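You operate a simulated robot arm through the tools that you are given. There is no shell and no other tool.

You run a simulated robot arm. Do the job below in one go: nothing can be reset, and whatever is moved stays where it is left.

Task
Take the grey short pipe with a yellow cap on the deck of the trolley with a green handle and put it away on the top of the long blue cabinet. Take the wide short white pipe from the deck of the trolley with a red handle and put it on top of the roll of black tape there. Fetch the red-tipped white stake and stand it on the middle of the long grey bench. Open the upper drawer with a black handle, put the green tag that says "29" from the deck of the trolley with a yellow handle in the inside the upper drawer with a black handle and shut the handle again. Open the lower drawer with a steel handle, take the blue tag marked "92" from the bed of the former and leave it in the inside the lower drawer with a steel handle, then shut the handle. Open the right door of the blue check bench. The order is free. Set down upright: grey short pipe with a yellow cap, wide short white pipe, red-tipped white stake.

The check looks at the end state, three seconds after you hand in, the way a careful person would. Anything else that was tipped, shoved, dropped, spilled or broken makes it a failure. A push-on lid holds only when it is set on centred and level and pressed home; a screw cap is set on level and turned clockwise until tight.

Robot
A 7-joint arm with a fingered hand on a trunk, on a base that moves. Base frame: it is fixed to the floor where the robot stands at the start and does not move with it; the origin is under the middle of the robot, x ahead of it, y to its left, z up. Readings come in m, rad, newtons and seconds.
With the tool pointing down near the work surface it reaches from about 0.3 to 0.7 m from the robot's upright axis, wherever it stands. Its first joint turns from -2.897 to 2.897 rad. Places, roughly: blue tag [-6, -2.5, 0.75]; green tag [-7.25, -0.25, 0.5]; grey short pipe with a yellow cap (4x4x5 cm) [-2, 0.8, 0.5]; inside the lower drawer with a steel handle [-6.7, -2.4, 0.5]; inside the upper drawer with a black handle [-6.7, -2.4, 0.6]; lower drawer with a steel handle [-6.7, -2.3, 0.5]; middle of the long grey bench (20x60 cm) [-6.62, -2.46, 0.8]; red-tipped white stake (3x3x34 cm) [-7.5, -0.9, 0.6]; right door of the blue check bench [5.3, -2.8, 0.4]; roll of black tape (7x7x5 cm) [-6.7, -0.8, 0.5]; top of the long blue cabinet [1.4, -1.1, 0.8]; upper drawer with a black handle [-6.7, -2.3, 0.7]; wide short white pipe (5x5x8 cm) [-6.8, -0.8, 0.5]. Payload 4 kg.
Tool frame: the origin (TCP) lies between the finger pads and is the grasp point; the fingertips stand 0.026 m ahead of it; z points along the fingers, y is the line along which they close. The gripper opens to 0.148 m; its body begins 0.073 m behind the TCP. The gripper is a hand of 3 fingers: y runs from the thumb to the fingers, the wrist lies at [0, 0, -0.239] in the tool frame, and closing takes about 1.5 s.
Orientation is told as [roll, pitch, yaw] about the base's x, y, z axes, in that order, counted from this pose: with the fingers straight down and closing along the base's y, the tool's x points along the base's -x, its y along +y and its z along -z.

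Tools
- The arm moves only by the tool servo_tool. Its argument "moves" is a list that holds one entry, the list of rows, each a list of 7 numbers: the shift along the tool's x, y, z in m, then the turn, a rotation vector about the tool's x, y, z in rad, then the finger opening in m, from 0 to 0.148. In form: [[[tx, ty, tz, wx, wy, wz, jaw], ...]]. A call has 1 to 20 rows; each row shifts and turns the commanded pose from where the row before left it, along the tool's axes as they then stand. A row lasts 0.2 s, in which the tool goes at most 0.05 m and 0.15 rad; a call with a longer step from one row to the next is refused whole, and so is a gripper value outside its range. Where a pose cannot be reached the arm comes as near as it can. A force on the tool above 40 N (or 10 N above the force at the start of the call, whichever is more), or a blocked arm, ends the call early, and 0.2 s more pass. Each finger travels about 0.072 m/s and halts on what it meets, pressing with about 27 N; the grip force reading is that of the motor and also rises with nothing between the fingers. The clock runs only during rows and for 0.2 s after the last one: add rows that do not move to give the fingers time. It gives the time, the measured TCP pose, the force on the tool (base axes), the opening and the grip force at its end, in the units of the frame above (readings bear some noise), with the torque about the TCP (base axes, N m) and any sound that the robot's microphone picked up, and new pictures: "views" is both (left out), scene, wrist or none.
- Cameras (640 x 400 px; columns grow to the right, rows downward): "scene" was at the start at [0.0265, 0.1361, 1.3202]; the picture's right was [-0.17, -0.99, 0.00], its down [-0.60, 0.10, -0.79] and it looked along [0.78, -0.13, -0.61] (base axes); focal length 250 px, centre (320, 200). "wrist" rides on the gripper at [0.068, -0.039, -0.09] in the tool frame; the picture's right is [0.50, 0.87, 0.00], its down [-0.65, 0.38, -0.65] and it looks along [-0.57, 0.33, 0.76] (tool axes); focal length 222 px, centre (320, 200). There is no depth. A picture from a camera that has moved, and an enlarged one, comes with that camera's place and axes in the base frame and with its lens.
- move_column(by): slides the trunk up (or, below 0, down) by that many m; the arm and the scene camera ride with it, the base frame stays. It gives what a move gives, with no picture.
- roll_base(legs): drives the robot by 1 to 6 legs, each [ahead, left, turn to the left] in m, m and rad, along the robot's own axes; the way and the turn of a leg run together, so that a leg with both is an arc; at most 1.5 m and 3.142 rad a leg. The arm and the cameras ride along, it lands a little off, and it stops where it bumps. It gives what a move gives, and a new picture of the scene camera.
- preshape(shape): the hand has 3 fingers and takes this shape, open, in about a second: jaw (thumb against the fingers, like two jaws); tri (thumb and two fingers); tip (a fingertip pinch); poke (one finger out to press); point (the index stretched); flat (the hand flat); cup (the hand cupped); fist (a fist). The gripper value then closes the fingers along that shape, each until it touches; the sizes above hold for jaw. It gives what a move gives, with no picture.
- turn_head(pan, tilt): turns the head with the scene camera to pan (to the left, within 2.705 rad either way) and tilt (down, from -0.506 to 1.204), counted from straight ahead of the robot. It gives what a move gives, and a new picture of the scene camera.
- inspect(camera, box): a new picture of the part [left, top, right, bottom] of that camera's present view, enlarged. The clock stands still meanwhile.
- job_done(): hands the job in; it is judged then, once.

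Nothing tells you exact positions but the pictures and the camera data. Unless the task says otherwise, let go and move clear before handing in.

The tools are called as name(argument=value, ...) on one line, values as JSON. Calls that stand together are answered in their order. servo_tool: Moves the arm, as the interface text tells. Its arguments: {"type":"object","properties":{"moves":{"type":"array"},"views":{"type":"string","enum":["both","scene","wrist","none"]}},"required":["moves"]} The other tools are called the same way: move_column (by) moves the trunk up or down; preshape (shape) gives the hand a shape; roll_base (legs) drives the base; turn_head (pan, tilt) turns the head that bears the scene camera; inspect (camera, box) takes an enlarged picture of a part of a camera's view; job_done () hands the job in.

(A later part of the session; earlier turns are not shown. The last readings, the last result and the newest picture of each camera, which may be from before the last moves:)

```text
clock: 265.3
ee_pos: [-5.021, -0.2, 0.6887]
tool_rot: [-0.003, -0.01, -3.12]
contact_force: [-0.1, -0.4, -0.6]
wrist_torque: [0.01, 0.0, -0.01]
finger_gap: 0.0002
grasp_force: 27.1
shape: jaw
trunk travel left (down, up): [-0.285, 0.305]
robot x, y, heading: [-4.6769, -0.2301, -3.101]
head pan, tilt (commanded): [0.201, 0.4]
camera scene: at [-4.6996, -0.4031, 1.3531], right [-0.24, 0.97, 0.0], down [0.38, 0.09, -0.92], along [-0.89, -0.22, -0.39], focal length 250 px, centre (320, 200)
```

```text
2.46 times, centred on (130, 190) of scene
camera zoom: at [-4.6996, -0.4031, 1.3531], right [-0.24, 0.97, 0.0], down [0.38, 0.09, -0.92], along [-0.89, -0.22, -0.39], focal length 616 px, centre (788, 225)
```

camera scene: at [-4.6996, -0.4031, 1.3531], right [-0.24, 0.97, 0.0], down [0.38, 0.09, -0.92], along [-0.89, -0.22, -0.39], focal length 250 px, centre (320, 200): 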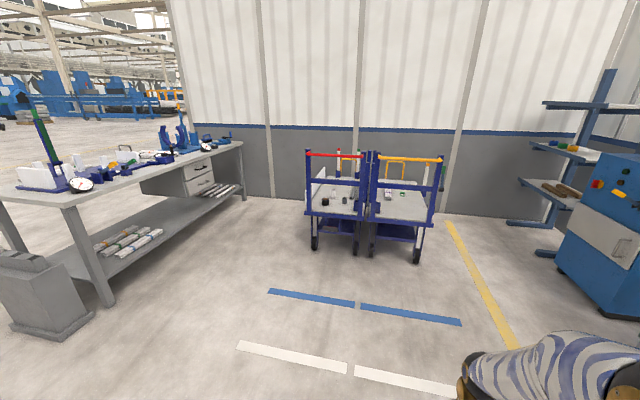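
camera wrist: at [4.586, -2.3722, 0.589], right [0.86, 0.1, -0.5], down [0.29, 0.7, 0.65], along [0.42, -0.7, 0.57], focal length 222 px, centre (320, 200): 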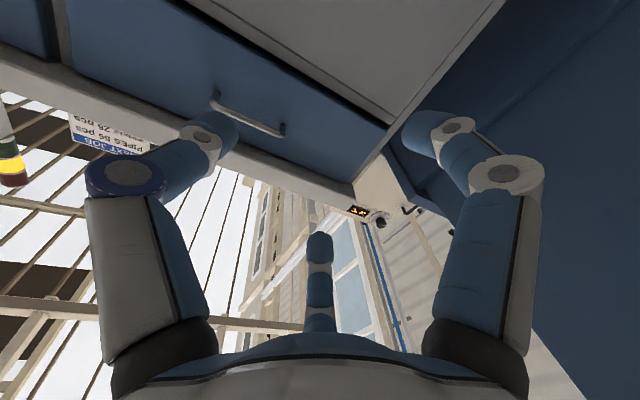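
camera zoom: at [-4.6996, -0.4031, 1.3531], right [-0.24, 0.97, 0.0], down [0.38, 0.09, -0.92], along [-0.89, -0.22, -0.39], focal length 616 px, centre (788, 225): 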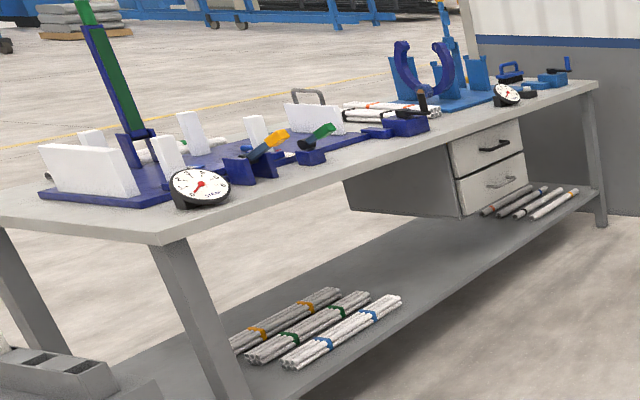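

Two trolleys stand side by side: red-handled at y≈-0.95…-0.5 and yellow-handled to its right. The wide white pipe is near (-6.78, -0.80), the tape roll near (-6.62, -0.83) and the red-tipped stake near (-7.45, -0.87). I will drive into the space between the red trolley and the grey bench.

roll_base(legs=[[0.5, 0.6, 0], [0.55, 0.6, 0], [0.6, 0, 0]])

turn_head(pan=-0.6, tilt=0.6)

```text
clock: 276.4
ee_pos: [-6.6416, -1.4438, 0.6887]
tool_rot: [-0.001, -0.012, -3.135]
contact_force: [0.9, 0.5, -0.5]
wrist_torque: [0.01, 0.01, -0.01]
finger_gap: 0.0
grasp_force: 27.2
shape: jaw
trunk travel left (down, up): [-0.285, 0.305]
robot x, y, heading: [-6.2938, -1.4816, -3.113]
head pan, tilt (commanded): [0.201, 0.4]
camera scene: at [-6.3223, -1.6517, 1.3531], right [-0.23, 0.97, 0.0], down [0.38, 0.09, -0.92], along [-0.9, -0.21, -0.39], focal length 250 px, centre (320, 200)
```

scene: 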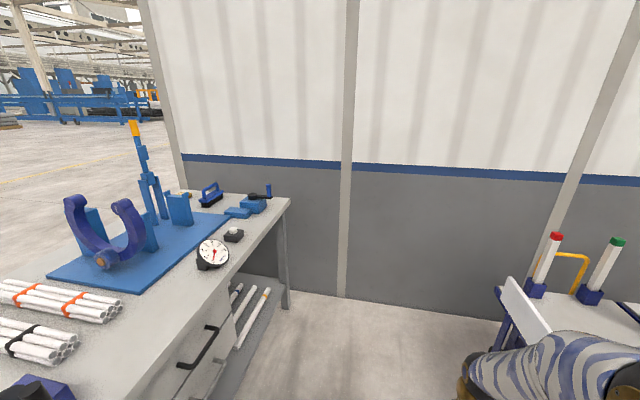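

```text
clock: 277.6
ee_pos: [-6.6416, -1.4453, 0.6885]
tool_rot: [-0.004, -0.011, -3.136]
contact_force: [0.7, -0.1, 0.6]
wrist_torque: [0.01, 0.01, 0.01]
finger_gap: 0.0
grasp_force: 27.3
shape: jaw
trunk travel left (down, up): [-0.285, 0.305]
robot x, y, heading: [-6.299, -1.4784, -3.115]
head pan, tilt (commanded): [-0.6, 0.6]
camera scene: at [-6.3064, -1.5829, 1.3349], right [0.54, 0.84, 0.0], down [0.47, -0.31, -0.83], along [-0.69, 0.45, -0.56], focal length 250 px, centre (320, 200)
```

scene: 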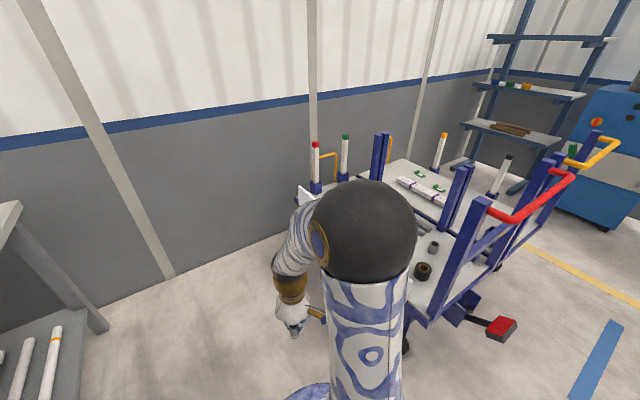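

roll_base(legs=[[0.42, 0, 0], [0, 0, -1.59]])

turn_head(pan=0.25, tilt=0.8)

```text
clock: 284.0
ee_pos: [-6.6619, -1.1461, 0.6885]
tool_rot: [-0.002, -0.009, 1.538]
contact_force: [0.5, 0.3, 0.0]
wrist_torque: [-0.03, -0.02, 0.0]
finger_gap: 0.0
grasp_force: 27.4
shape: jaw
trunk travel left (down, up): [-0.285, 0.305]
robot x, y, heading: [-6.7133, -1.4897, 1.554]
head pan, tilt (commanded): [-0.6, 0.6]
camera scene: at [-6.8126, -1.4766, 1.3349], right [0.82, -0.58, 0.0], down [-0.33, -0.46, -0.83], along [0.47, 0.67, -0.56], focal length 250 px, centre (320, 200)
```

scene: 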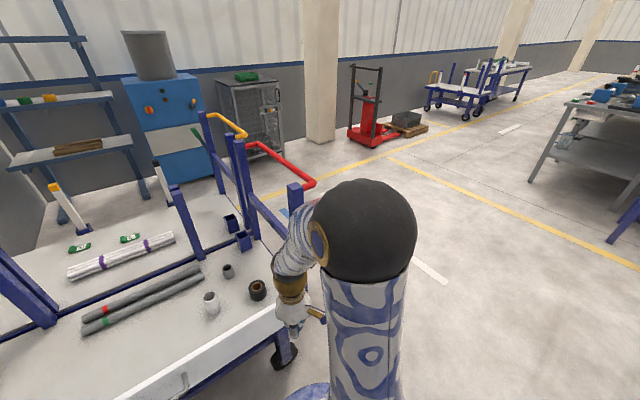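

```text
clock: 285.2
ee_pos: [-6.6624, -1.1472, 0.6882]
tool_rot: [-0.001, -0.01, 1.537]
contact_force: [0.0, -0.7, -0.2]
wrist_torque: [0.01, 0.02, 0.0]
finger_gap: 0.0
grasp_force: 26.7
shape: jaw
trunk travel left (down, up): [-0.285, 0.305]
robot x, y, heading: [-6.7126, -1.4924, 1.561]
head pan, tilt (commanded): [0.25, 0.799]
camera scene: at [-6.8823, -1.4704, 1.318], right [0.97, 0.23, 0.0], down [0.17, -0.7, -0.7], along [-0.16, 0.68, -0.72], focal length 250 px, centre (320, 200)
```

scene: 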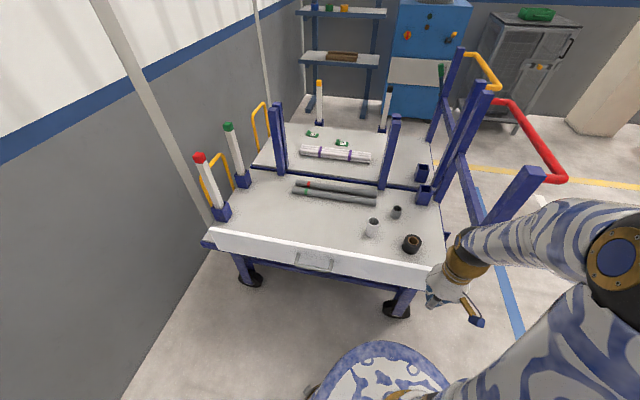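

inspect(camera="scene", box=[190, 100, 470, 290])

```text
2.11 times, centred on (330, 195) of scene
camera zoom: at [-6.8823, -1.4704, 1.318], right [0.97, 0.23, 0.0], down [0.17, -0.7, -0.7], along [-0.16, 0.68, -0.72], focal length 527 px, centre (299, 210)
```

zoom: 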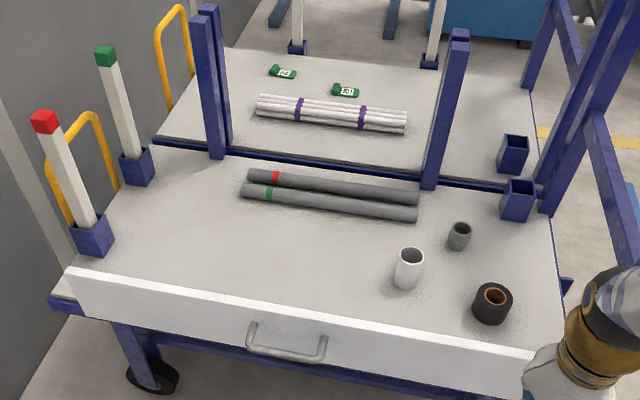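

I see the white pipe at about (-6.81, -0.80), the tape roll at (-6.65, -0.835) and the deck near z≈0.455. A low white side wall runs along y≈-1.0. I will raise the trunk a little and move closer.

move_column(by=0.2)

roll_base(legs=[[0.1, 0.137, 0]])

servo_tool(moves=[[[-0.03, 0, 0, 0, 0, 0, 0.12], [-0.03, 0, 0, 0, 0, 0, 0.12], [-0.03, 0, 0, 0, 0, 0, 0.12], [-0.03, 0, 0, 0, 0, 0, 0.12], [-0.03, 0, 0, 0, 0, 0, 0.12], [0, 0, 0, 0, 0, 0, 0.12]]])

```text
clock: 287.4
ee_pos: [-6.6617, -1.1464, 0.8877]
tool_rot: [-0.003, -0.01, 1.538]
contact_force: [-0.3, -0.3, 1.0]
wrist_torque: [0.0, 0.02, 0.03]
finger_gap: 0.0001
grasp_force: 27.3
shape: jaw
trunk travel left (down, up): [-0.485, 0.105]
robot x, y, heading: [-6.711, -1.4891, 1.556]
head pan, tilt (commanded): [0.25, 0.799]
```

```text
clock: 288.8
ee_pos: [-6.7967, -1.0448, 0.8884]
tool_rot: [-0.001, -0.009, 1.538]
contact_force: [0.5, 0.1, 0.6]
wrist_torque: [0.01, 0.02, -0.03]
finger_gap: 0.0002
grasp_force: 26.6
shape: jaw
trunk travel left (down, up): [-0.485, 0.105]
robot x, y, heading: [-6.8452, -1.3852, 1.555]
head pan, tilt (commanded): [0.25, 0.799]
camera scene: at [-7.018, -1.3674, 1.518], right [0.97, 0.23, 0.0], down [0.17, -0.7, -0.7], along [-0.16, 0.68, -0.72], focal length 250 px, centre (320, 200)
```

scene: 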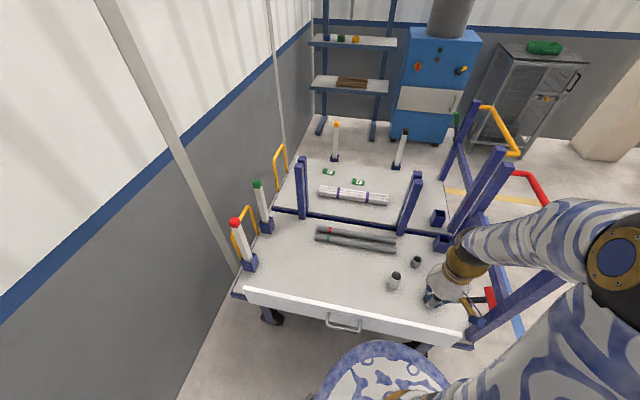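

```text
clock: 290.2
ee_pos: [-6.7917, -0.8938, 0.8916]
tool_rot: [-0.001, -0.008, 1.538]
contact_force: [-0.2, 0.5, -0.3]
wrist_torque: [0.02, 0.01, -0.01]
finger_gap: 0.1199
grasp_force: 0.0
shape: jaw
trunk travel left (down, up): [-0.485, 0.105]
robot x, y, heading: [-6.8465, -1.3884, 1.558]
head pan, tilt (commanded): [0.25, 0.799]
camera scene: at [-7.0178, -1.3674, 1.518], right [0.97, 0.23, 0.0], down [0.17, -0.7, -0.7], along [-0.16, 0.68, -0.72], focal length 250 px, centre (320, 200)
camera wrist: at [-6.7564, -0.9636, 0.9819], right [-0.88, -0.47, -0.01], down [-0.36, 0.66, 0.66], along [-0.31, 0.58, -0.75], focal length 222 px, centre (320, 200)
```

scene: 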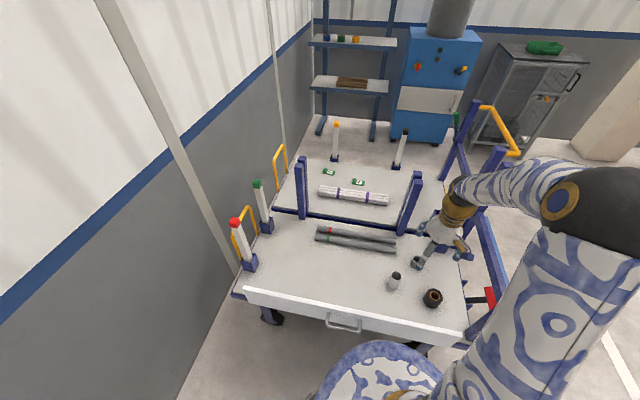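
wrist: 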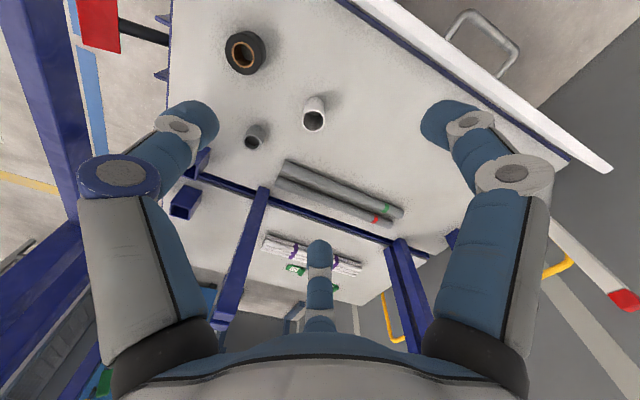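

The wrist view shows the white pipe at about (-6.82, -0.804) and the tape at (-6.66, -0.84). I will move over the pipe and come down part way.

servo_tool(moves=[[[-0.03, 0.011, 0, 0, 0, 0, 0.12], [-0.03, 0.011, 0, 0, 0, 0, 0.12], [-0.029, 0.011, 0.01, 0, 0, 0, 0.12], [0, 0, 0.04, 0, 0, 0, 0.12], [0, 0, 0.04, 0, 0, 0, 0.12], [0, 0, 0.04, 0, 0, 0, 0.12], [0, 0, 0.04, 0, 0, 0, 0.12], [0, 0, 0.03, 0, 0, 0, 0.12], [0, 0, 0, 0, 0, 0, 0.12]]])

```text
clock: 292.2
ee_pos: [-6.8217, -0.8046, 0.6908]
tool_rot: [-0.002, -0.009, 1.537]
contact_force: [-0.7, -0.2, 0.7]
wrist_torque: [0.0, 0.0, -0.04]
finger_gap: 0.1196
grasp_force: 0.0
shape: jaw
trunk travel left (down, up): [-0.485, 0.105]
robot x, y, heading: [-6.8487, -1.3883, 1.553]
head pan, tilt (commanded): [0.25, 0.799]
camera scene: at [-7.0178, -1.3674, 1.518], right [0.97, 0.23, 0.0], down [0.17, -0.7, -0.7], along [-0.16, 0.68, -0.72], focal length 250 px, centre (320, 200)
camera wrist: at [-6.7859, -0.8731, 0.7809], right [-0.88, -0.47, -0.01], down [-0.36, 0.66, 0.66], along [-0.31, 0.58, -0.75], focal length 222 px, centre (320, 200)
```

scene: 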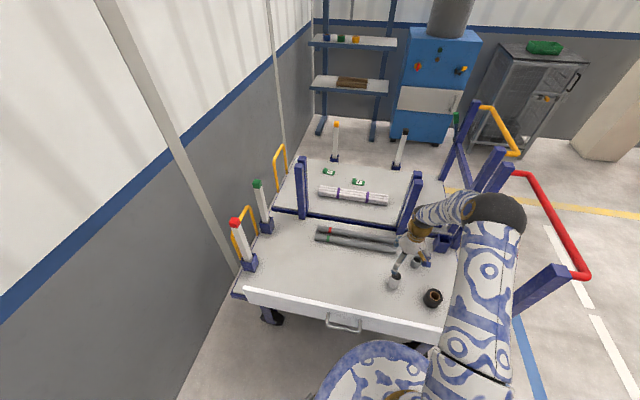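
wrist: 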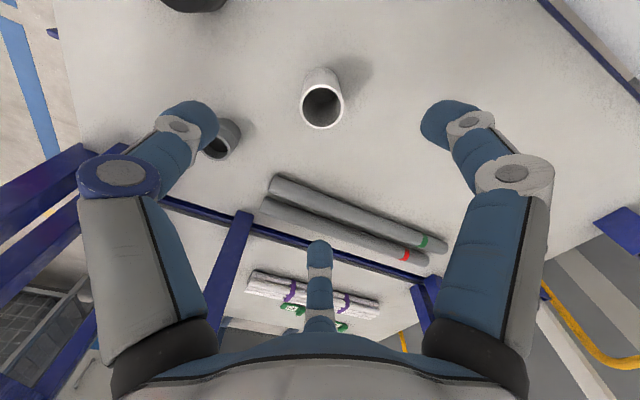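

servo_tool(moves=[[[0, 0.002, 0.035, 0, 0, 0, 0.12], [0, 0, 0.035, 0, 0, 0, 0.12], [0, 0, 0.035, 0, 0, 0, 0.12], [0, 0, 0.025, 0, 0, 0, 0.12], [0, 0, 0, 0, 0, 0, 0.12]]])

```text
clock: 293.4
ee_pos: [-6.8211, -0.8015, 0.5597]
tool_rot: [-0.001, -0.01, 1.537]
contact_force: [0.8, 0.1, -1.4]
wrist_torque: [0.02, -0.02, 0.02]
finger_gap: 0.1197
grasp_force: 0.0
shape: jaw
trunk travel left (down, up): [-0.485, 0.105]
robot x, y, heading: [-6.8487, -1.388, 1.56]
head pan, tilt (commanded): [0.25, 0.799]
camera scene: at [-7.0178, -1.3674, 1.518], right [0.97, 0.23, 0.0], down [0.17, -0.7, -0.7], along [-0.16, 0.68, -0.72], focal length 250 px, centre (320, 200)
camera wrist: at [-6.7857, -0.8706, 0.6517], right [-0.88, -0.47, -0.01], down [-0.36, 0.66, 0.66], along [-0.31, 0.58, -0.75], focal length 222 px, centre (320, 200)
```

scene: 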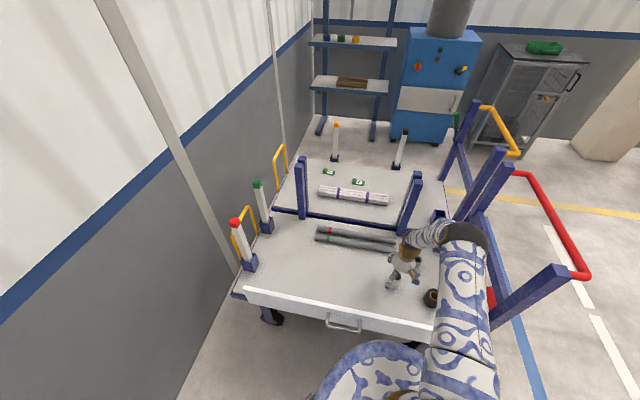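
wrist: 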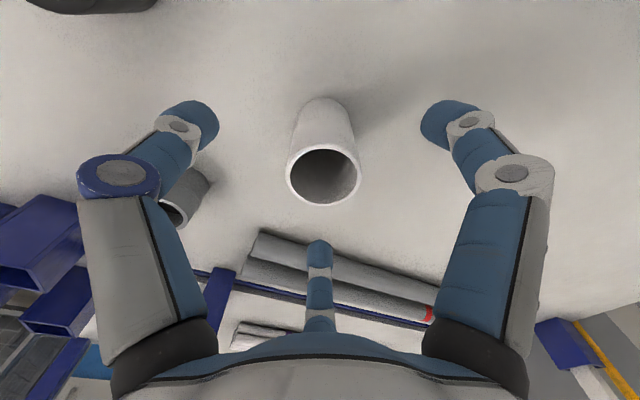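

servo_tool(moves=[[[-0.002, 0.004, 0.02, 0, 0, 0, 0.12], [0, 0, 0.02, 0, 0, 0, 0.12], [0, 0, 0.02, 0, 0, 0, 0.12], [0, 0, 0, 0, 0, 0, 0.06], [0, 0, 0, 0, 0, 0, 0.03], [0, 0, 0, 0, 0, 0, 0.03], [0, 0, 0, 0, 0, 0, 0.03], [0, 0, 0, 0, 0, 0, 0.03], [0, 0, 0, 0, 0, 0, 0.03], [0, 0, 0, 0, 0, 0, 0.03]]])

```text
clock: 295.6
ee_pos: [-6.8256, -0.7985, 0.5006]
tool_rot: [-0.002, -0.009, 1.539]
contact_force: [-0.1, -0.1, -0.4]
wrist_torque: [-0.04, 0.02, 0.01]
finger_gap: 0.0408
grasp_force: 26.6
shape: jaw
trunk travel left (down, up): [-0.485, 0.105]
robot x, y, heading: [-6.8481, -1.3883, 1.559]
head pan, tilt (commanded): [0.25, 0.799]
camera scene: at [-7.0178, -1.3674, 1.518], right [0.97, 0.23, 0.0], down [0.17, -0.7, -0.7], along [-0.16, 0.68, -0.72], focal length 250 px, centre (320, 200)
camera wrist: at [-6.7899, -0.8679, 0.5918], right [-0.88, -0.47, -0.01], down [-0.36, 0.66, 0.66], along [-0.31, 0.58, -0.75], focal length 222 px, centre (320, 200)
```

scene: 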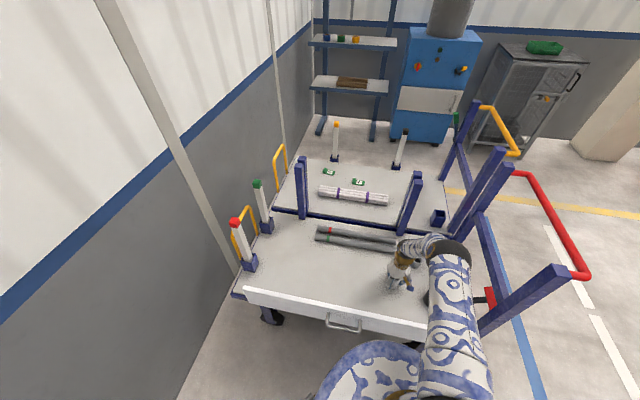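
wrist: 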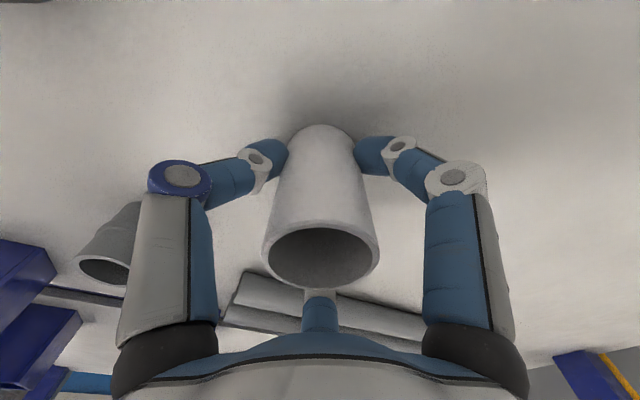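

The pipe is held. I will lift it and look for the tape roll in the wrist view.

servo_tool(moves=[[[0, 0, -0.02, 0, 0, 0, 0.03], [0, 0, -0.03, 0, 0, 0, 0.03], [0, 0, -0.03, 0, 0, 0, 0.03], [0, 0, -0.03, 0, 0, 0, 0.03], [0, 0, -0.04, 0, 0, 0, 0.03], [0, 0, 0, 0, 0, 0, 0.03]]])

```text
clock: 297.0
ee_pos: [-6.8263, -0.7986, 0.6511]
tool_rot: [-0.004, -0.01, 1.537]
contact_force: [0.7, 0.9, -1.1]
wrist_torque: [-0.01, 0.02, 0.01]
finger_gap: 0.0408
grasp_force: 26.7
shape: jaw
trunk travel left (down, up): [-0.485, 0.105]
robot x, y, heading: [-6.8487, -1.3867, 1.554]
head pan, tilt (commanded): [0.25, 0.799]
camera scene: at [-7.0178, -1.3676, 1.518], right [0.97, 0.23, 0.0], down [0.17, -0.7, -0.7], along [-0.16, 0.68, -0.72], focal length 250 px, centre (320, 200)
camera wrist: at [-6.7911, -0.8682, 0.7433], right [-0.88, -0.47, -0.01], down [-0.36, 0.66, 0.66], along [-0.31, 0.58, -0.75], focal length 222 px, centre (320, 200)
```

scene: 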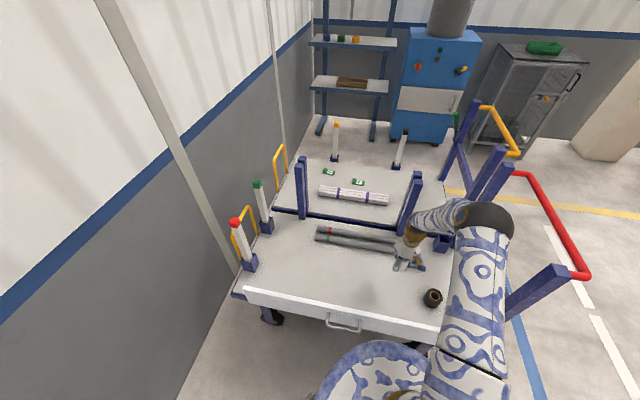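
wrist: 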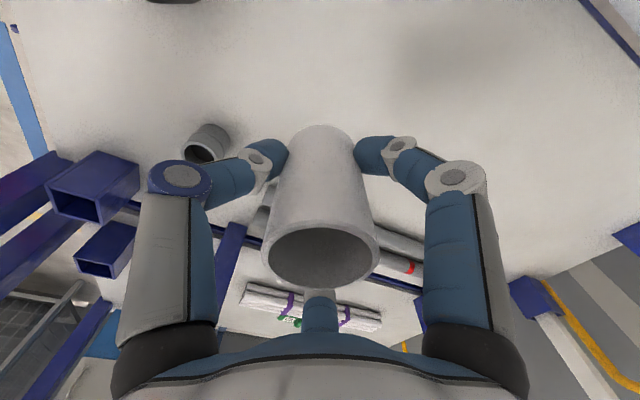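

inspect(camera="scene", box=[380, 220, 480, 330])

```text
3.64 times, centred on (430, 275) of scene
camera zoom: at [-7.0178, -1.3676, 1.518], right [0.97, 0.23, 0.0], down [0.17, -0.7, -0.7], along [-0.16, 0.68, -0.72], focal length 910 px, centre (-80, -73)
```

zoom: 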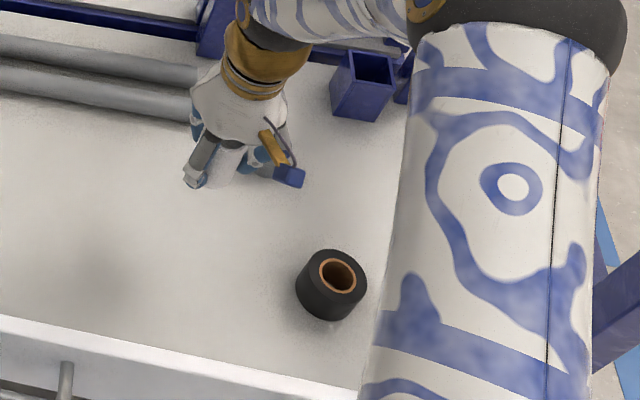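

The tape roll comes out at about (-6.659, -0.836). I will carry the pipe over it at height and compare from the scene camera.

servo_tool(moves=[[[0.0053, -0.028, 0, 0, 0, 0, 0.03], [0.0053, -0.028, 0, 0, 0, 0, 0.03], [0.0053, -0.028, 0, 0, 0, 0, 0.03], [0.0053, -0.028, 0, 0, 0, 0, 0.03], [0.0053, -0.028, 0, 0, 0, 0, 0.03], [0.0053, -0.028, 0, 0, 0, 0, 0.03], [0, 0, 0.02, 0, 0, 0, 0.03], [0, 0, 0, 0, 0, 0, 0.03], [0, 0, 0, 0, 0, 0, 0.03]]])

inspect(camera="scene", box=[380, 220, 480, 330])

```text
clock: 299.0
ee_pos: [-6.6602, -0.8369, 0.6311]
tool_rot: [-0.002, -0.009, 1.538]
contact_force: [0.3, 0.0, -0.3]
wrist_torque: [0.0, -0.01, 0.02]
finger_gap: 0.0411
grasp_force: 26.9
shape: jaw
trunk travel left (down, up): [-0.485, 0.105]
robot x, y, heading: [-6.8443, -1.3902, 1.559]
head pan, tilt (commanded): [0.25, 0.799]
camera scene: at [-7.0177, -1.3675, 1.518], right [0.97, 0.23, 0.0], down [0.17, -0.7, -0.7], along [-0.16, 0.68, -0.72], focal length 250 px, centre (320, 200)
camera wrist: at [-6.6242, -0.9061, 0.7231], right [-0.88, -0.47, -0.01], down [-0.36, 0.66, 0.66], along [-0.31, 0.58, -0.75], focal length 222 px, centre (320, 200)
```

scene: 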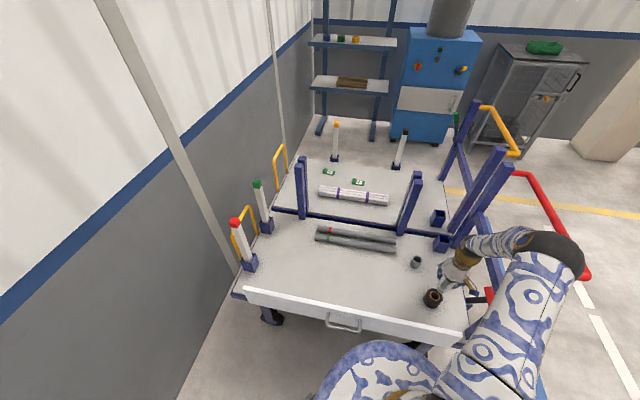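
wrist: 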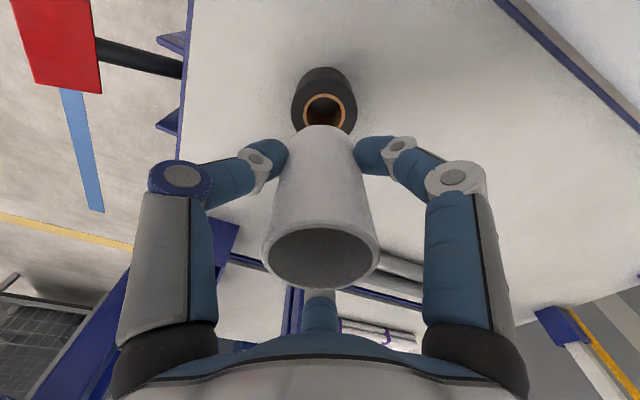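

```text
3.64 times, centred on (430, 275) of scene
camera zoom: at [-7.0177, -1.3675, 1.518], right [0.97, 0.23, 0.0], down [0.17, -0.7, -0.7], along [-0.16, 0.68, -0.72], focal length 910 px, centre (-80, -73)
```

zoom: 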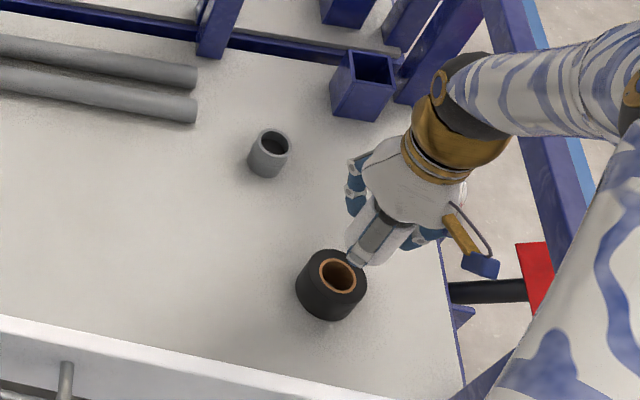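

The tape shows almost directly beneath the pipe, about 5 mm off. I will correct, descend closer and check again.

servo_tool(moves=[[[0.004, 0.002, 0.02, 0, 0, 0, 0.03], [0, 0, 0.015, 0, 0, 0, 0.03], [0, 0, 0.015, 0, 0, 0, 0.03], [0, 0, 0, 0, 0, 0, 0.03], [0, 0, 0, 0, 0, 0, 0.03]]], views="wrist")

inspect(camera="scene", box=[400, 240, 470, 320])

```text
clock: 300.2
ee_pos: [-6.6626, -0.8419, 0.5815]
tool_rot: [-0.001, -0.008, 1.538]
contact_force: [-0.3, -0.1, -0.3]
wrist_torque: [0.01, -0.05, 0.0]
finger_gap: 0.0407
grasp_force: 27.2
shape: jaw
trunk travel left (down, up): [-0.485, 0.105]
robot x, y, heading: [-6.8486, -1.387, 1.552]
head pan, tilt (commanded): [0.25, 0.799]
camera wrist: at [-6.6272, -0.9111, 0.6721], right [-0.88, -0.47, -0.01], down [-0.36, 0.66, 0.66], along [-0.31, 0.58, -0.75], focal length 222 px, centre (320, 200)
```

wrist: 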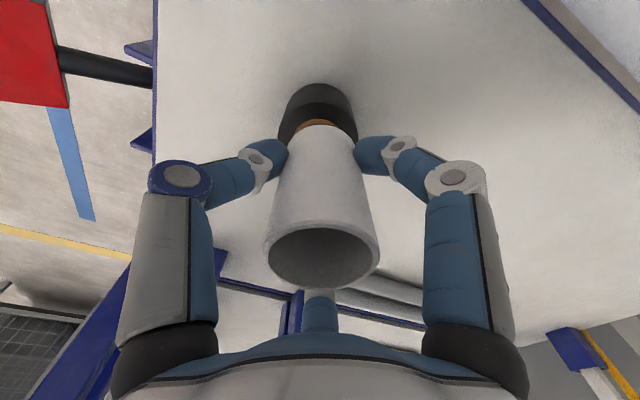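

```text
5.00 times, centred on (435, 280) of scene
camera zoom: at [-7.0177, -1.3675, 1.518], right [0.97, 0.23, 0.0], down [0.17, -0.7, -0.7], along [-0.16, 0.68, -0.72], focal length 1251 px, centre (-255, -200)
```

zoom: 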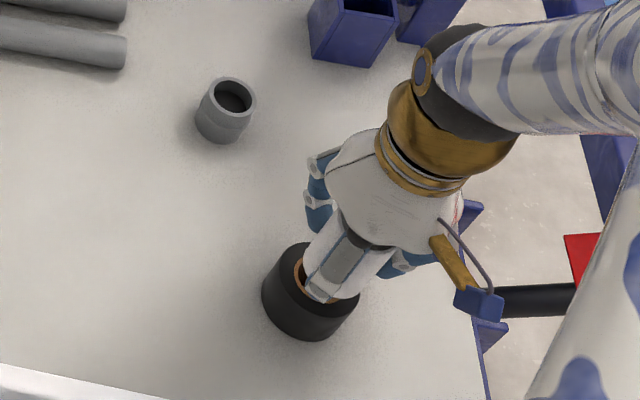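

inspect(camera="wrist", box=[240, 60, 400, 300])

```text
1.67 times, centred on (320, 180) of wrist
camera zoom: at [-6.6272, -0.9111, 0.6721], right [-0.88, -0.47, -0.01], down [-0.36, 0.66, 0.66], along [-0.31, 0.58, -0.75], focal length 370 px, centre (320, 233)
```

zoom: 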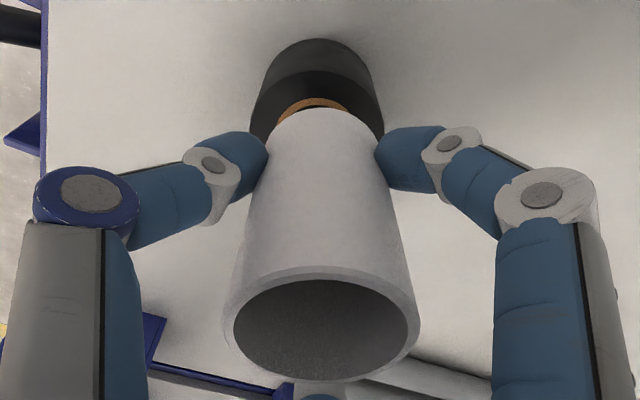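

The close view shows the tape centred about 5 mm off the pipe's axis. I will make that correction and lower gently onto the roll.

servo_tool(moves=[[[-0.0048, 0.0007, 0, 0, 0, 0, 0.03], [0, 0, 0.008, 0, 0, 0, 0.03], [0, 0, 0.008, 0, 0, 0, 0.03], [0, 0, 0, 0, 0, 0, 0.03]]], views="none")

inspect(camera="wrist", box=[240, 60, 400, 300])

inspect(camera="scene", box=[410, 260, 460, 315])

```text
clock: 301.2
ee_pos: [-6.6645, -0.8366, 0.5654]
tool_rot: [-0.001, -0.009, 1.537]
contact_force: [-0.5, -0.6, -0.1]
wrist_torque: [0.02, -0.02, -0.01]
finger_gap: 0.0406
grasp_force: 27.2
shape: jaw
trunk travel left (down, up): [-0.485, 0.105]
robot x, y, heading: [-6.8476, -1.3871, 1.556]
head pan, tilt (commanded): [0.25, 0.799]
```

```text
1.67 times, centred on (320, 180) of wrist
camera zoom: at [-6.6279, -0.9056, 0.656], right [-0.88, -0.47, -0.01], down [-0.36, 0.66, 0.66], along [-0.31, 0.58, -0.75], focal length 370 px, centre (320, 233)
```

zoom: 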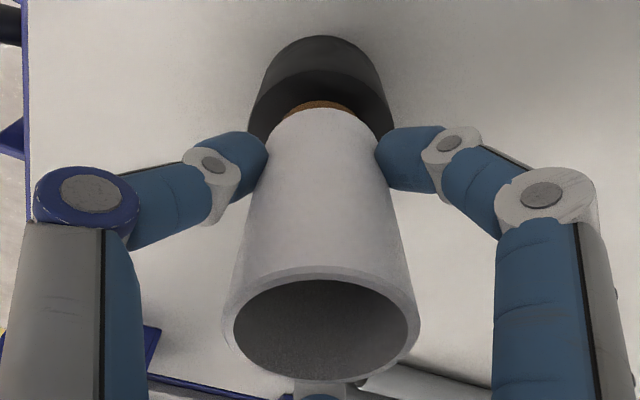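

```text
7.27 times, centred on (435, 288) of scene
camera zoom: at [-7.0177, -1.3674, 1.518], right [0.97, 0.23, 0.0], down [0.17, -0.7, -0.7], along [-0.16, 0.68, -0.72], focal length 1820 px, centre (-516, -436)
```

zoom: 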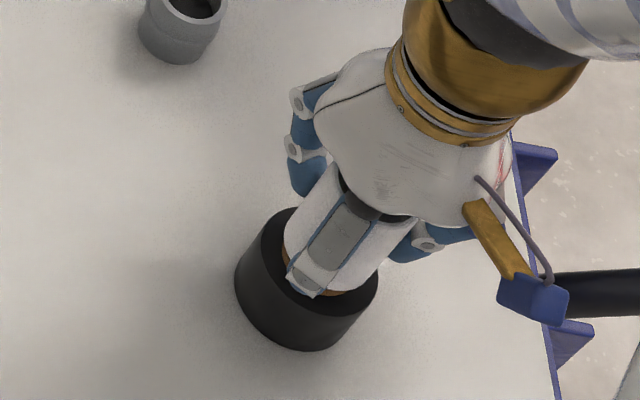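

The pipe is now centred over the roll. I will lower in 3 mm steps until it seats.

servo_tool(moves=[[[0, 0, 0.004, 0, 0, 0, 0.03], [0, 0, 0.003, 0, 0, 0, 0.03], [0, 0, 0.003, 0, 0, 0, 0.03], [0, 0, 0.002, 0, 0, 0, 0.03], [0, 0, 0, 0, 0, 0, 0.03]]], views="none")

```text
clock: 302.4
ee_pos: [-6.6625, -0.8355, 0.5519]
tool_rot: [-0.002, -0.009, 1.538]
contact_force: [-0.4, -0.3, -1.7]
wrist_torque: [-0.01, -0.02, -0.01]
finger_gap: 0.0409
grasp_force: 27.0
shape: jaw
trunk travel left (down, up): [-0.485, 0.105]
robot x, y, heading: [-6.848, -1.3864, 1.561]
head pan, tilt (commanded): [0.25, 0.799]
```

servo_tool(moves=[[[0, 0, 0.002, 0, 0, 0, 0.03], [0, 0, 0.002, 0, 0, 0, 0.03], [0, 0, 0, 0, 0, 0, 0.03]]], views="none")

inspect(camera="scene", box=[410, 260, 460, 315])

```text
clock: 303.2
ee_pos: [-6.6621, -0.8361, 0.5489]
tool_rot: [-0.001, -0.009, 1.537]
contact_force: [-1.1, -0.4, 5.9]
wrist_torque: [-0.05, -0.01, -0.01]
finger_gap: 0.0409
grasp_force: 26.8
shape: jaw
trunk travel left (down, up): [-0.485, 0.105]
robot x, y, heading: [-6.8463, -1.3897, 1.556]
head pan, tilt (commanded): [0.25, 0.799]
```

```text
7.27 times, centred on (435, 288) of scene
camera zoom: at [-7.0179, -1.368, 1.5181], right [0.97, 0.23, 0.0], down [0.17, -0.7, -0.7], along [-0.16, 0.68, -0.72], focal length 1820 px, centre (-516, -436)
```

zoom: 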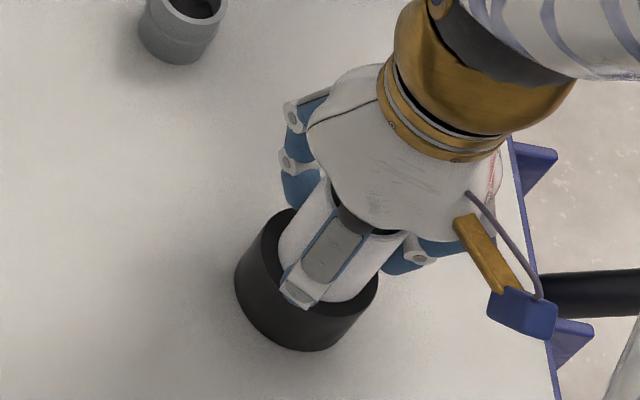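

The pipe rests on the roll with light contact and looks centred. I will open the fingers slowly and lift away.

servo_tool(moves=[[[0, 0, 0, 0, 0, 0, 0.045], [0, 0, 0, 0, 0, 0, 0.055], [0, 0, 0, 0, 0, 0, 0.065], [0, 0, 0, 0, 0, 0, 0.08], [0, 0, 0, 0, 0, 0, 0.09], [0, 0, 0, 0, 0, 0, 0.09]]], views="wrist")

inspect(camera="scene", box=[410, 260, 460, 315])

```text
clock: 304.6
ee_pos: [-6.6621, -0.8374, 0.5488]
tool_rot: [-0.001, -0.008, 1.537]
contact_force: [-0.5, -0.3, -0.4]
wrist_torque: [0.0, 0.0, -0.03]
finger_gap: 0.089
grasp_force: 0.0
shape: jaw
trunk travel left (down, up): [-0.485, 0.105]
robot x, y, heading: [-6.846, -1.388, 1.555]
head pan, tilt (commanded): [0.25, 0.799]
camera wrist: at [-6.6264, -0.9056, 0.64], right [-0.88, -0.47, -0.01], down [-0.36, 0.66, 0.66], along [-0.31, 0.58, -0.75], focal length 222 px, centre (320, 200)
```

wrist: 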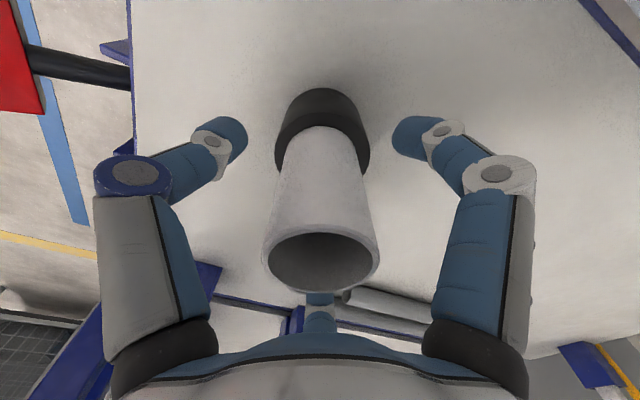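

```text
7.27 times, centred on (435, 288) of scene
camera zoom: at [-7.0177, -1.3675, 1.518], right [0.97, 0.23, 0.0], down [0.17, -0.7, -0.7], along [-0.16, 0.68, -0.72], focal length 1820 px, centre (-516, -436)
```

zoom: 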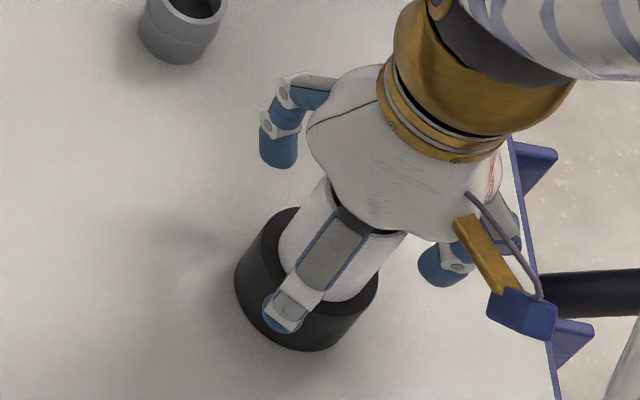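

The pipe stands on the tape roll. I will lift the hand straight up and clear of it.

servo_tool(moves=[[[0, 0, -0.01, 0, 0, 0, 0.09], [0, 0, -0.02, 0, 0, 0, 0.09], [0, 0, -0.03, 0, 0, 0, 0.09], [0, 0, -0.04, 0, 0, 0, 0.09], [0, 0, -0.04, 0, 0, 0, 0.09], [0, 0, -0.04, 0, 0, 0, 0.09], [0, 0, -0.04, 0, 0, 0, 0.09], [0, 0, -0.04, 0, 0, 0, 0.09], [0, 0, -0.04, 0, 0, 0, 0.09], [0, 0, 0, 0, 0, 0, 0.09]]])

inspect(camera="scene", box=[210, 150, 480, 330])

```text
clock: 306.8
ee_pos: [-6.6637, -0.8384, 0.8477]
tool_rot: [-0.002, -0.008, 1.539]
contact_force: [0.4, -1.1, -0.3]
wrist_torque: [-0.02, 0.02, -0.01]
finger_gap: 0.0892
grasp_force: 0.0
shape: jaw
trunk travel left (down, up): [-0.485, 0.105]
robot x, y, heading: [-6.8487, -1.3879, 1.555]
head pan, tilt (commanded): [0.25, 0.799]
camera scene: at [-7.0178, -1.3677, 1.518], right [0.97, 0.23, 0.0], down [0.17, -0.7, -0.7], along [-0.16, 0.68, -0.72], focal length 250 px, centre (320, 200)
camera wrist: at [-6.6279, -0.9078, 0.9386], right [-0.88, -0.47, -0.01], down [-0.36, 0.66, 0.66], along [-0.31, 0.58, -0.75], focal length 222 px, centre (320, 200)
```

scene: 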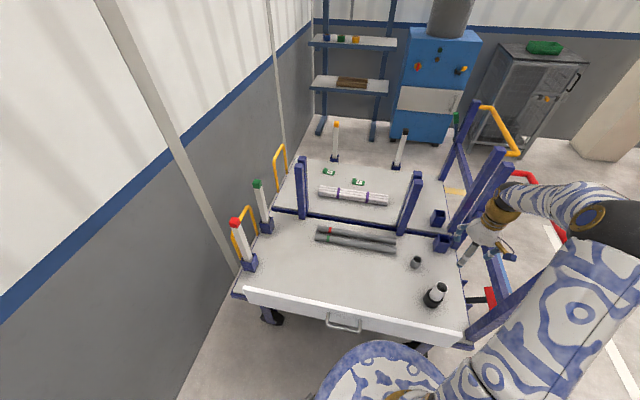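
wrist: 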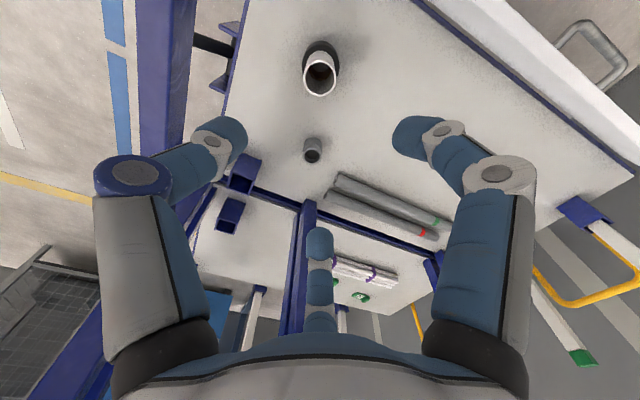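

```text
2.22 times, centred on (345, 240) of scene
camera zoom: at [-7.0178, -1.3677, 1.518], right [0.97, 0.23, 0.0], down [0.17, -0.7, -0.7], along [-0.16, 0.68, -0.72], focal length 556 px, centre (264, 111)
```

zoom: 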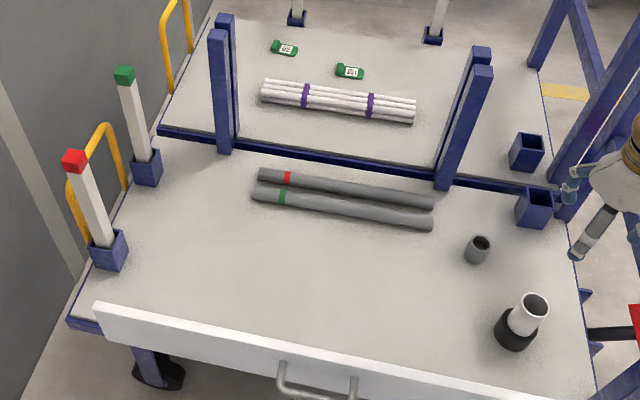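

The white pipe stands on the tape roll. Next is the red-tipped stake in the rear holder at about (-7.48, -0.845), its top near z≈0.775. I will raise the hand and shift along the trolley.

servo_tool(moves=[[[0, 0, -0.04, 0, 0, 0, 0.1], [0, 0, -0.04, 0, 0, 0, 0.1], [0, 0, -0.04, 0, 0, 0, 0.1], [0, 0, -0.03, 0, 0, 0, 0.1], [0, 0, 0, 0, 0, 0, 0.1]]], views="none")

roll_base(legs=[[-0.02, 0.4, 0]])

servo_tool(moves=[[[0, 0.035, 0, 0, 0, 0, 0.1], [0, 0.035, 0, 0, 0, 0, 0.1], [0, 0.035, 0, 0, 0, 0, 0.1], [0, 0.035, 0, 0, 0, 0, 0.1], [0, 0.035, 0, 0, 0, 0, 0.1], [0, 0.035, 0, 0, 0, 0, 0.1], [0, 0.035, 0, 0, 0, 0, 0.1], [0, 0.035, 0, 0, 0, 0, 0.1], [0, 0.035, 0, 0, 0, 0, 0.1], [0, 0, 0, 0, 0, 0, 0.1]]])

```text
clock: 308.0
ee_pos: [-6.6647, -0.8409, 0.9958]
tool_rot: [-0.001, -0.009, 1.538]
contact_force: [-0.1, -0.4, -0.3]
wrist_torque: [0.01, -0.03, 0.04]
finger_gap: 0.0998
grasp_force: 0.1
shape: jaw
trunk travel left (down, up): [-0.485, 0.105]
robot x, y, heading: [-6.8449, -1.3894, 1.558]
head pan, tilt (commanded): [0.25, 0.799]
```

```text
clock: 310.5
ee_pos: [-7.0637, -0.8544, 0.9961]
tool_rot: [-0.002, -0.01, 1.536]
contact_force: [0.6, -0.2, 0.0]
wrist_torque: [-0.02, 0.05, -0.02]
finger_gap: 0.0995
grasp_force: 0.0
shape: jaw
trunk travel left (down, up): [-0.485, 0.105]
robot x, y, heading: [-7.2484, -1.405, 1.554]
head pan, tilt (commanded): [0.25, 0.799]
camera scene: at [-7.4165, -1.3822, 1.518], right [0.97, 0.23, 0.0], down [0.17, -0.7, -0.7], along [-0.16, 0.68, -0.72], focal length 250 px, centre (320, 200)
```

scene: 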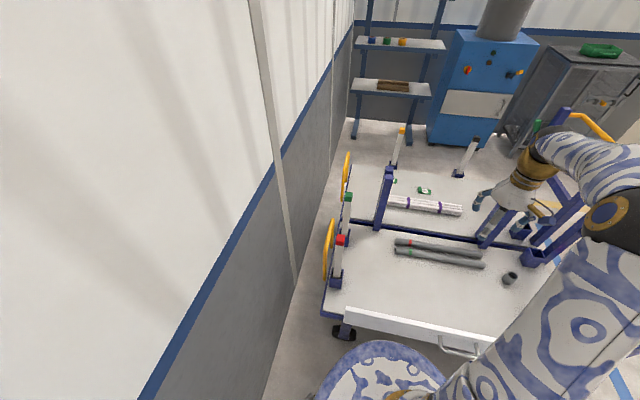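

```text
clock: 312.7
ee_pos: [-7.3785, -0.8426, 0.9943]
tool_rot: [-0.003, -0.009, 1.537]
contact_force: [0.5, 0.4, -0.2]
wrist_torque: [-0.05, 0.01, -0.06]
finger_gap: 0.0993
grasp_force: 0.0
shape: jaw
trunk travel left (down, up): [-0.485, 0.105]
robot x, y, heading: [-7.246, -1.4023, 1.556]
head pan, tilt (commanded): [0.25, 0.799]
camera scene: at [-7.4166, -1.3822, 1.518], right [0.97, 0.23, 0.0], down [0.17, -0.7, -0.7], along [-0.16, 0.68, -0.72], focal length 250 px, centre (320, 200)
camera wrist: at [-7.3428, -0.9124, 1.086], right [-0.88, -0.47, -0.01], down [-0.36, 0.66, 0.66], along [-0.31, 0.58, -0.75], focal length 222 px, centre (320, 200)
```

scene: 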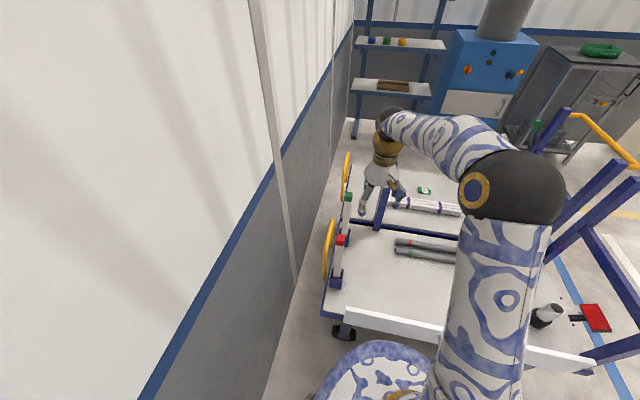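
wrist: 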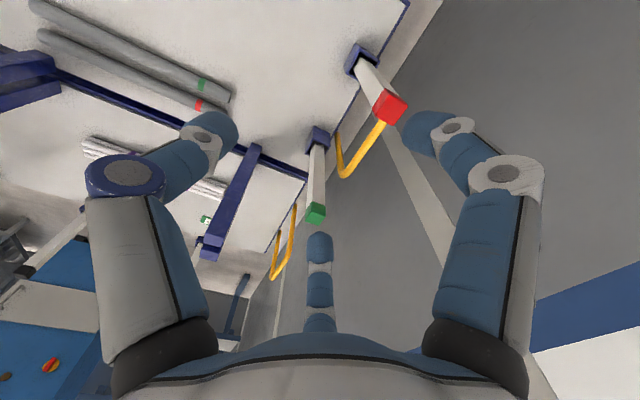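

inspect(camera="wrist", box=[240, 30, 460, 240])

inspect(camera="scene", box=[300, 130, 420, 320])

```text
1.90 times, centred on (350, 135) of wrist
camera zoom: at [-7.3428, -0.9124, 1.086], right [-0.88, -0.47, -0.01], down [-0.36, 0.66, 0.66], along [-0.31, 0.58, -0.75], focal length 423 px, centre (263, 324)
```

zoom: 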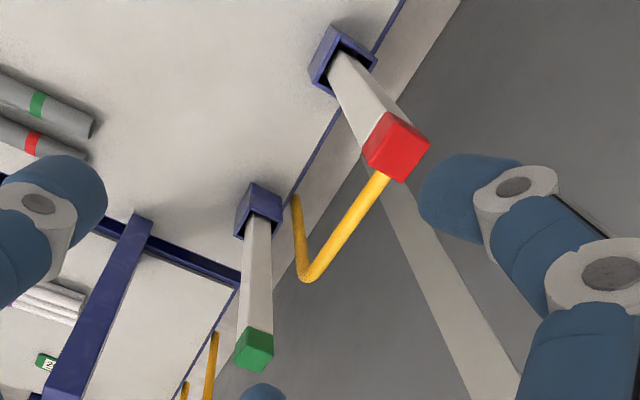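

```text
2.11 times, centred on (360, 225) of scene
camera zoom: at [-7.4166, -1.3822, 1.518], right [0.97, 0.23, 0.0], down [0.17, -0.7, -0.7], along [-0.16, 0.68, -0.72], focal length 527 px, centre (236, 147)
```

zoom: 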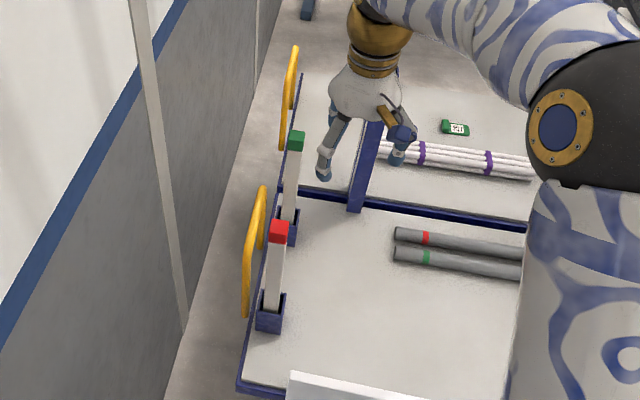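

The stake stands in a socket on the deck's rear edge, with the yellow loop's top bar lower, at z≈0.67. I will move above the stake, keeping the fingertips above that loop.

servo_tool(moves=[[[0.006, 0.032, 0, 0, 0, 0, 0.11], [0.007, 0.032, 0, 0, 0, 0, 0.11], [0.007, 0.032, 0, 0, 0, 0, 0.11], [0, 0, 0.03, 0, 0, 0, 0.11], [0, 0, 0.03, 0, 0, 0, 0.11], [0, 0, 0.03, 0, 0, 0, 0.11], [0, 0, 0, 0, 0, 0, 0.11]]], views="wrist")

```text
clock: 314.3
ee_pos: [-7.4756, -0.8583, 0.9034]
tool_rot: [-0.002, -0.009, 1.537]
contact_force: [0.1, 0.8, 0.3]
wrist_torque: [-0.01, 0.02, -0.01]
finger_gap: 0.1097
grasp_force: 0.1
shape: jaw
trunk travel left (down, up): [-0.485, 0.105]
robot x, y, heading: [-7.2462, -1.4002, 1.559]
head pan, tilt (commanded): [0.25, 0.799]
camera wrist: at [-7.4399, -0.9286, 0.9946], right [-0.88, -0.47, -0.01], down [-0.36, 0.66, 0.66], along [-0.31, 0.58, -0.75], focal length 222 px, centre (320, 200)
```

wrist: 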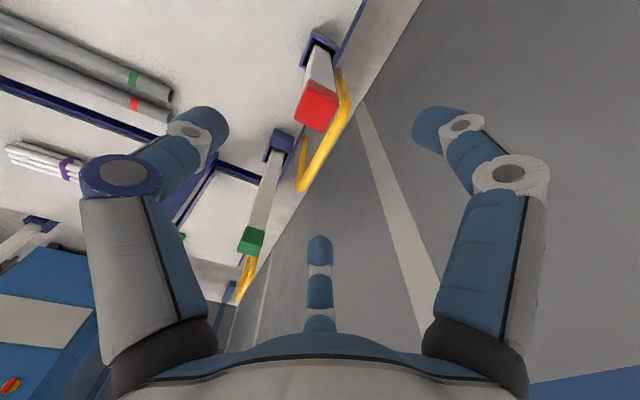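

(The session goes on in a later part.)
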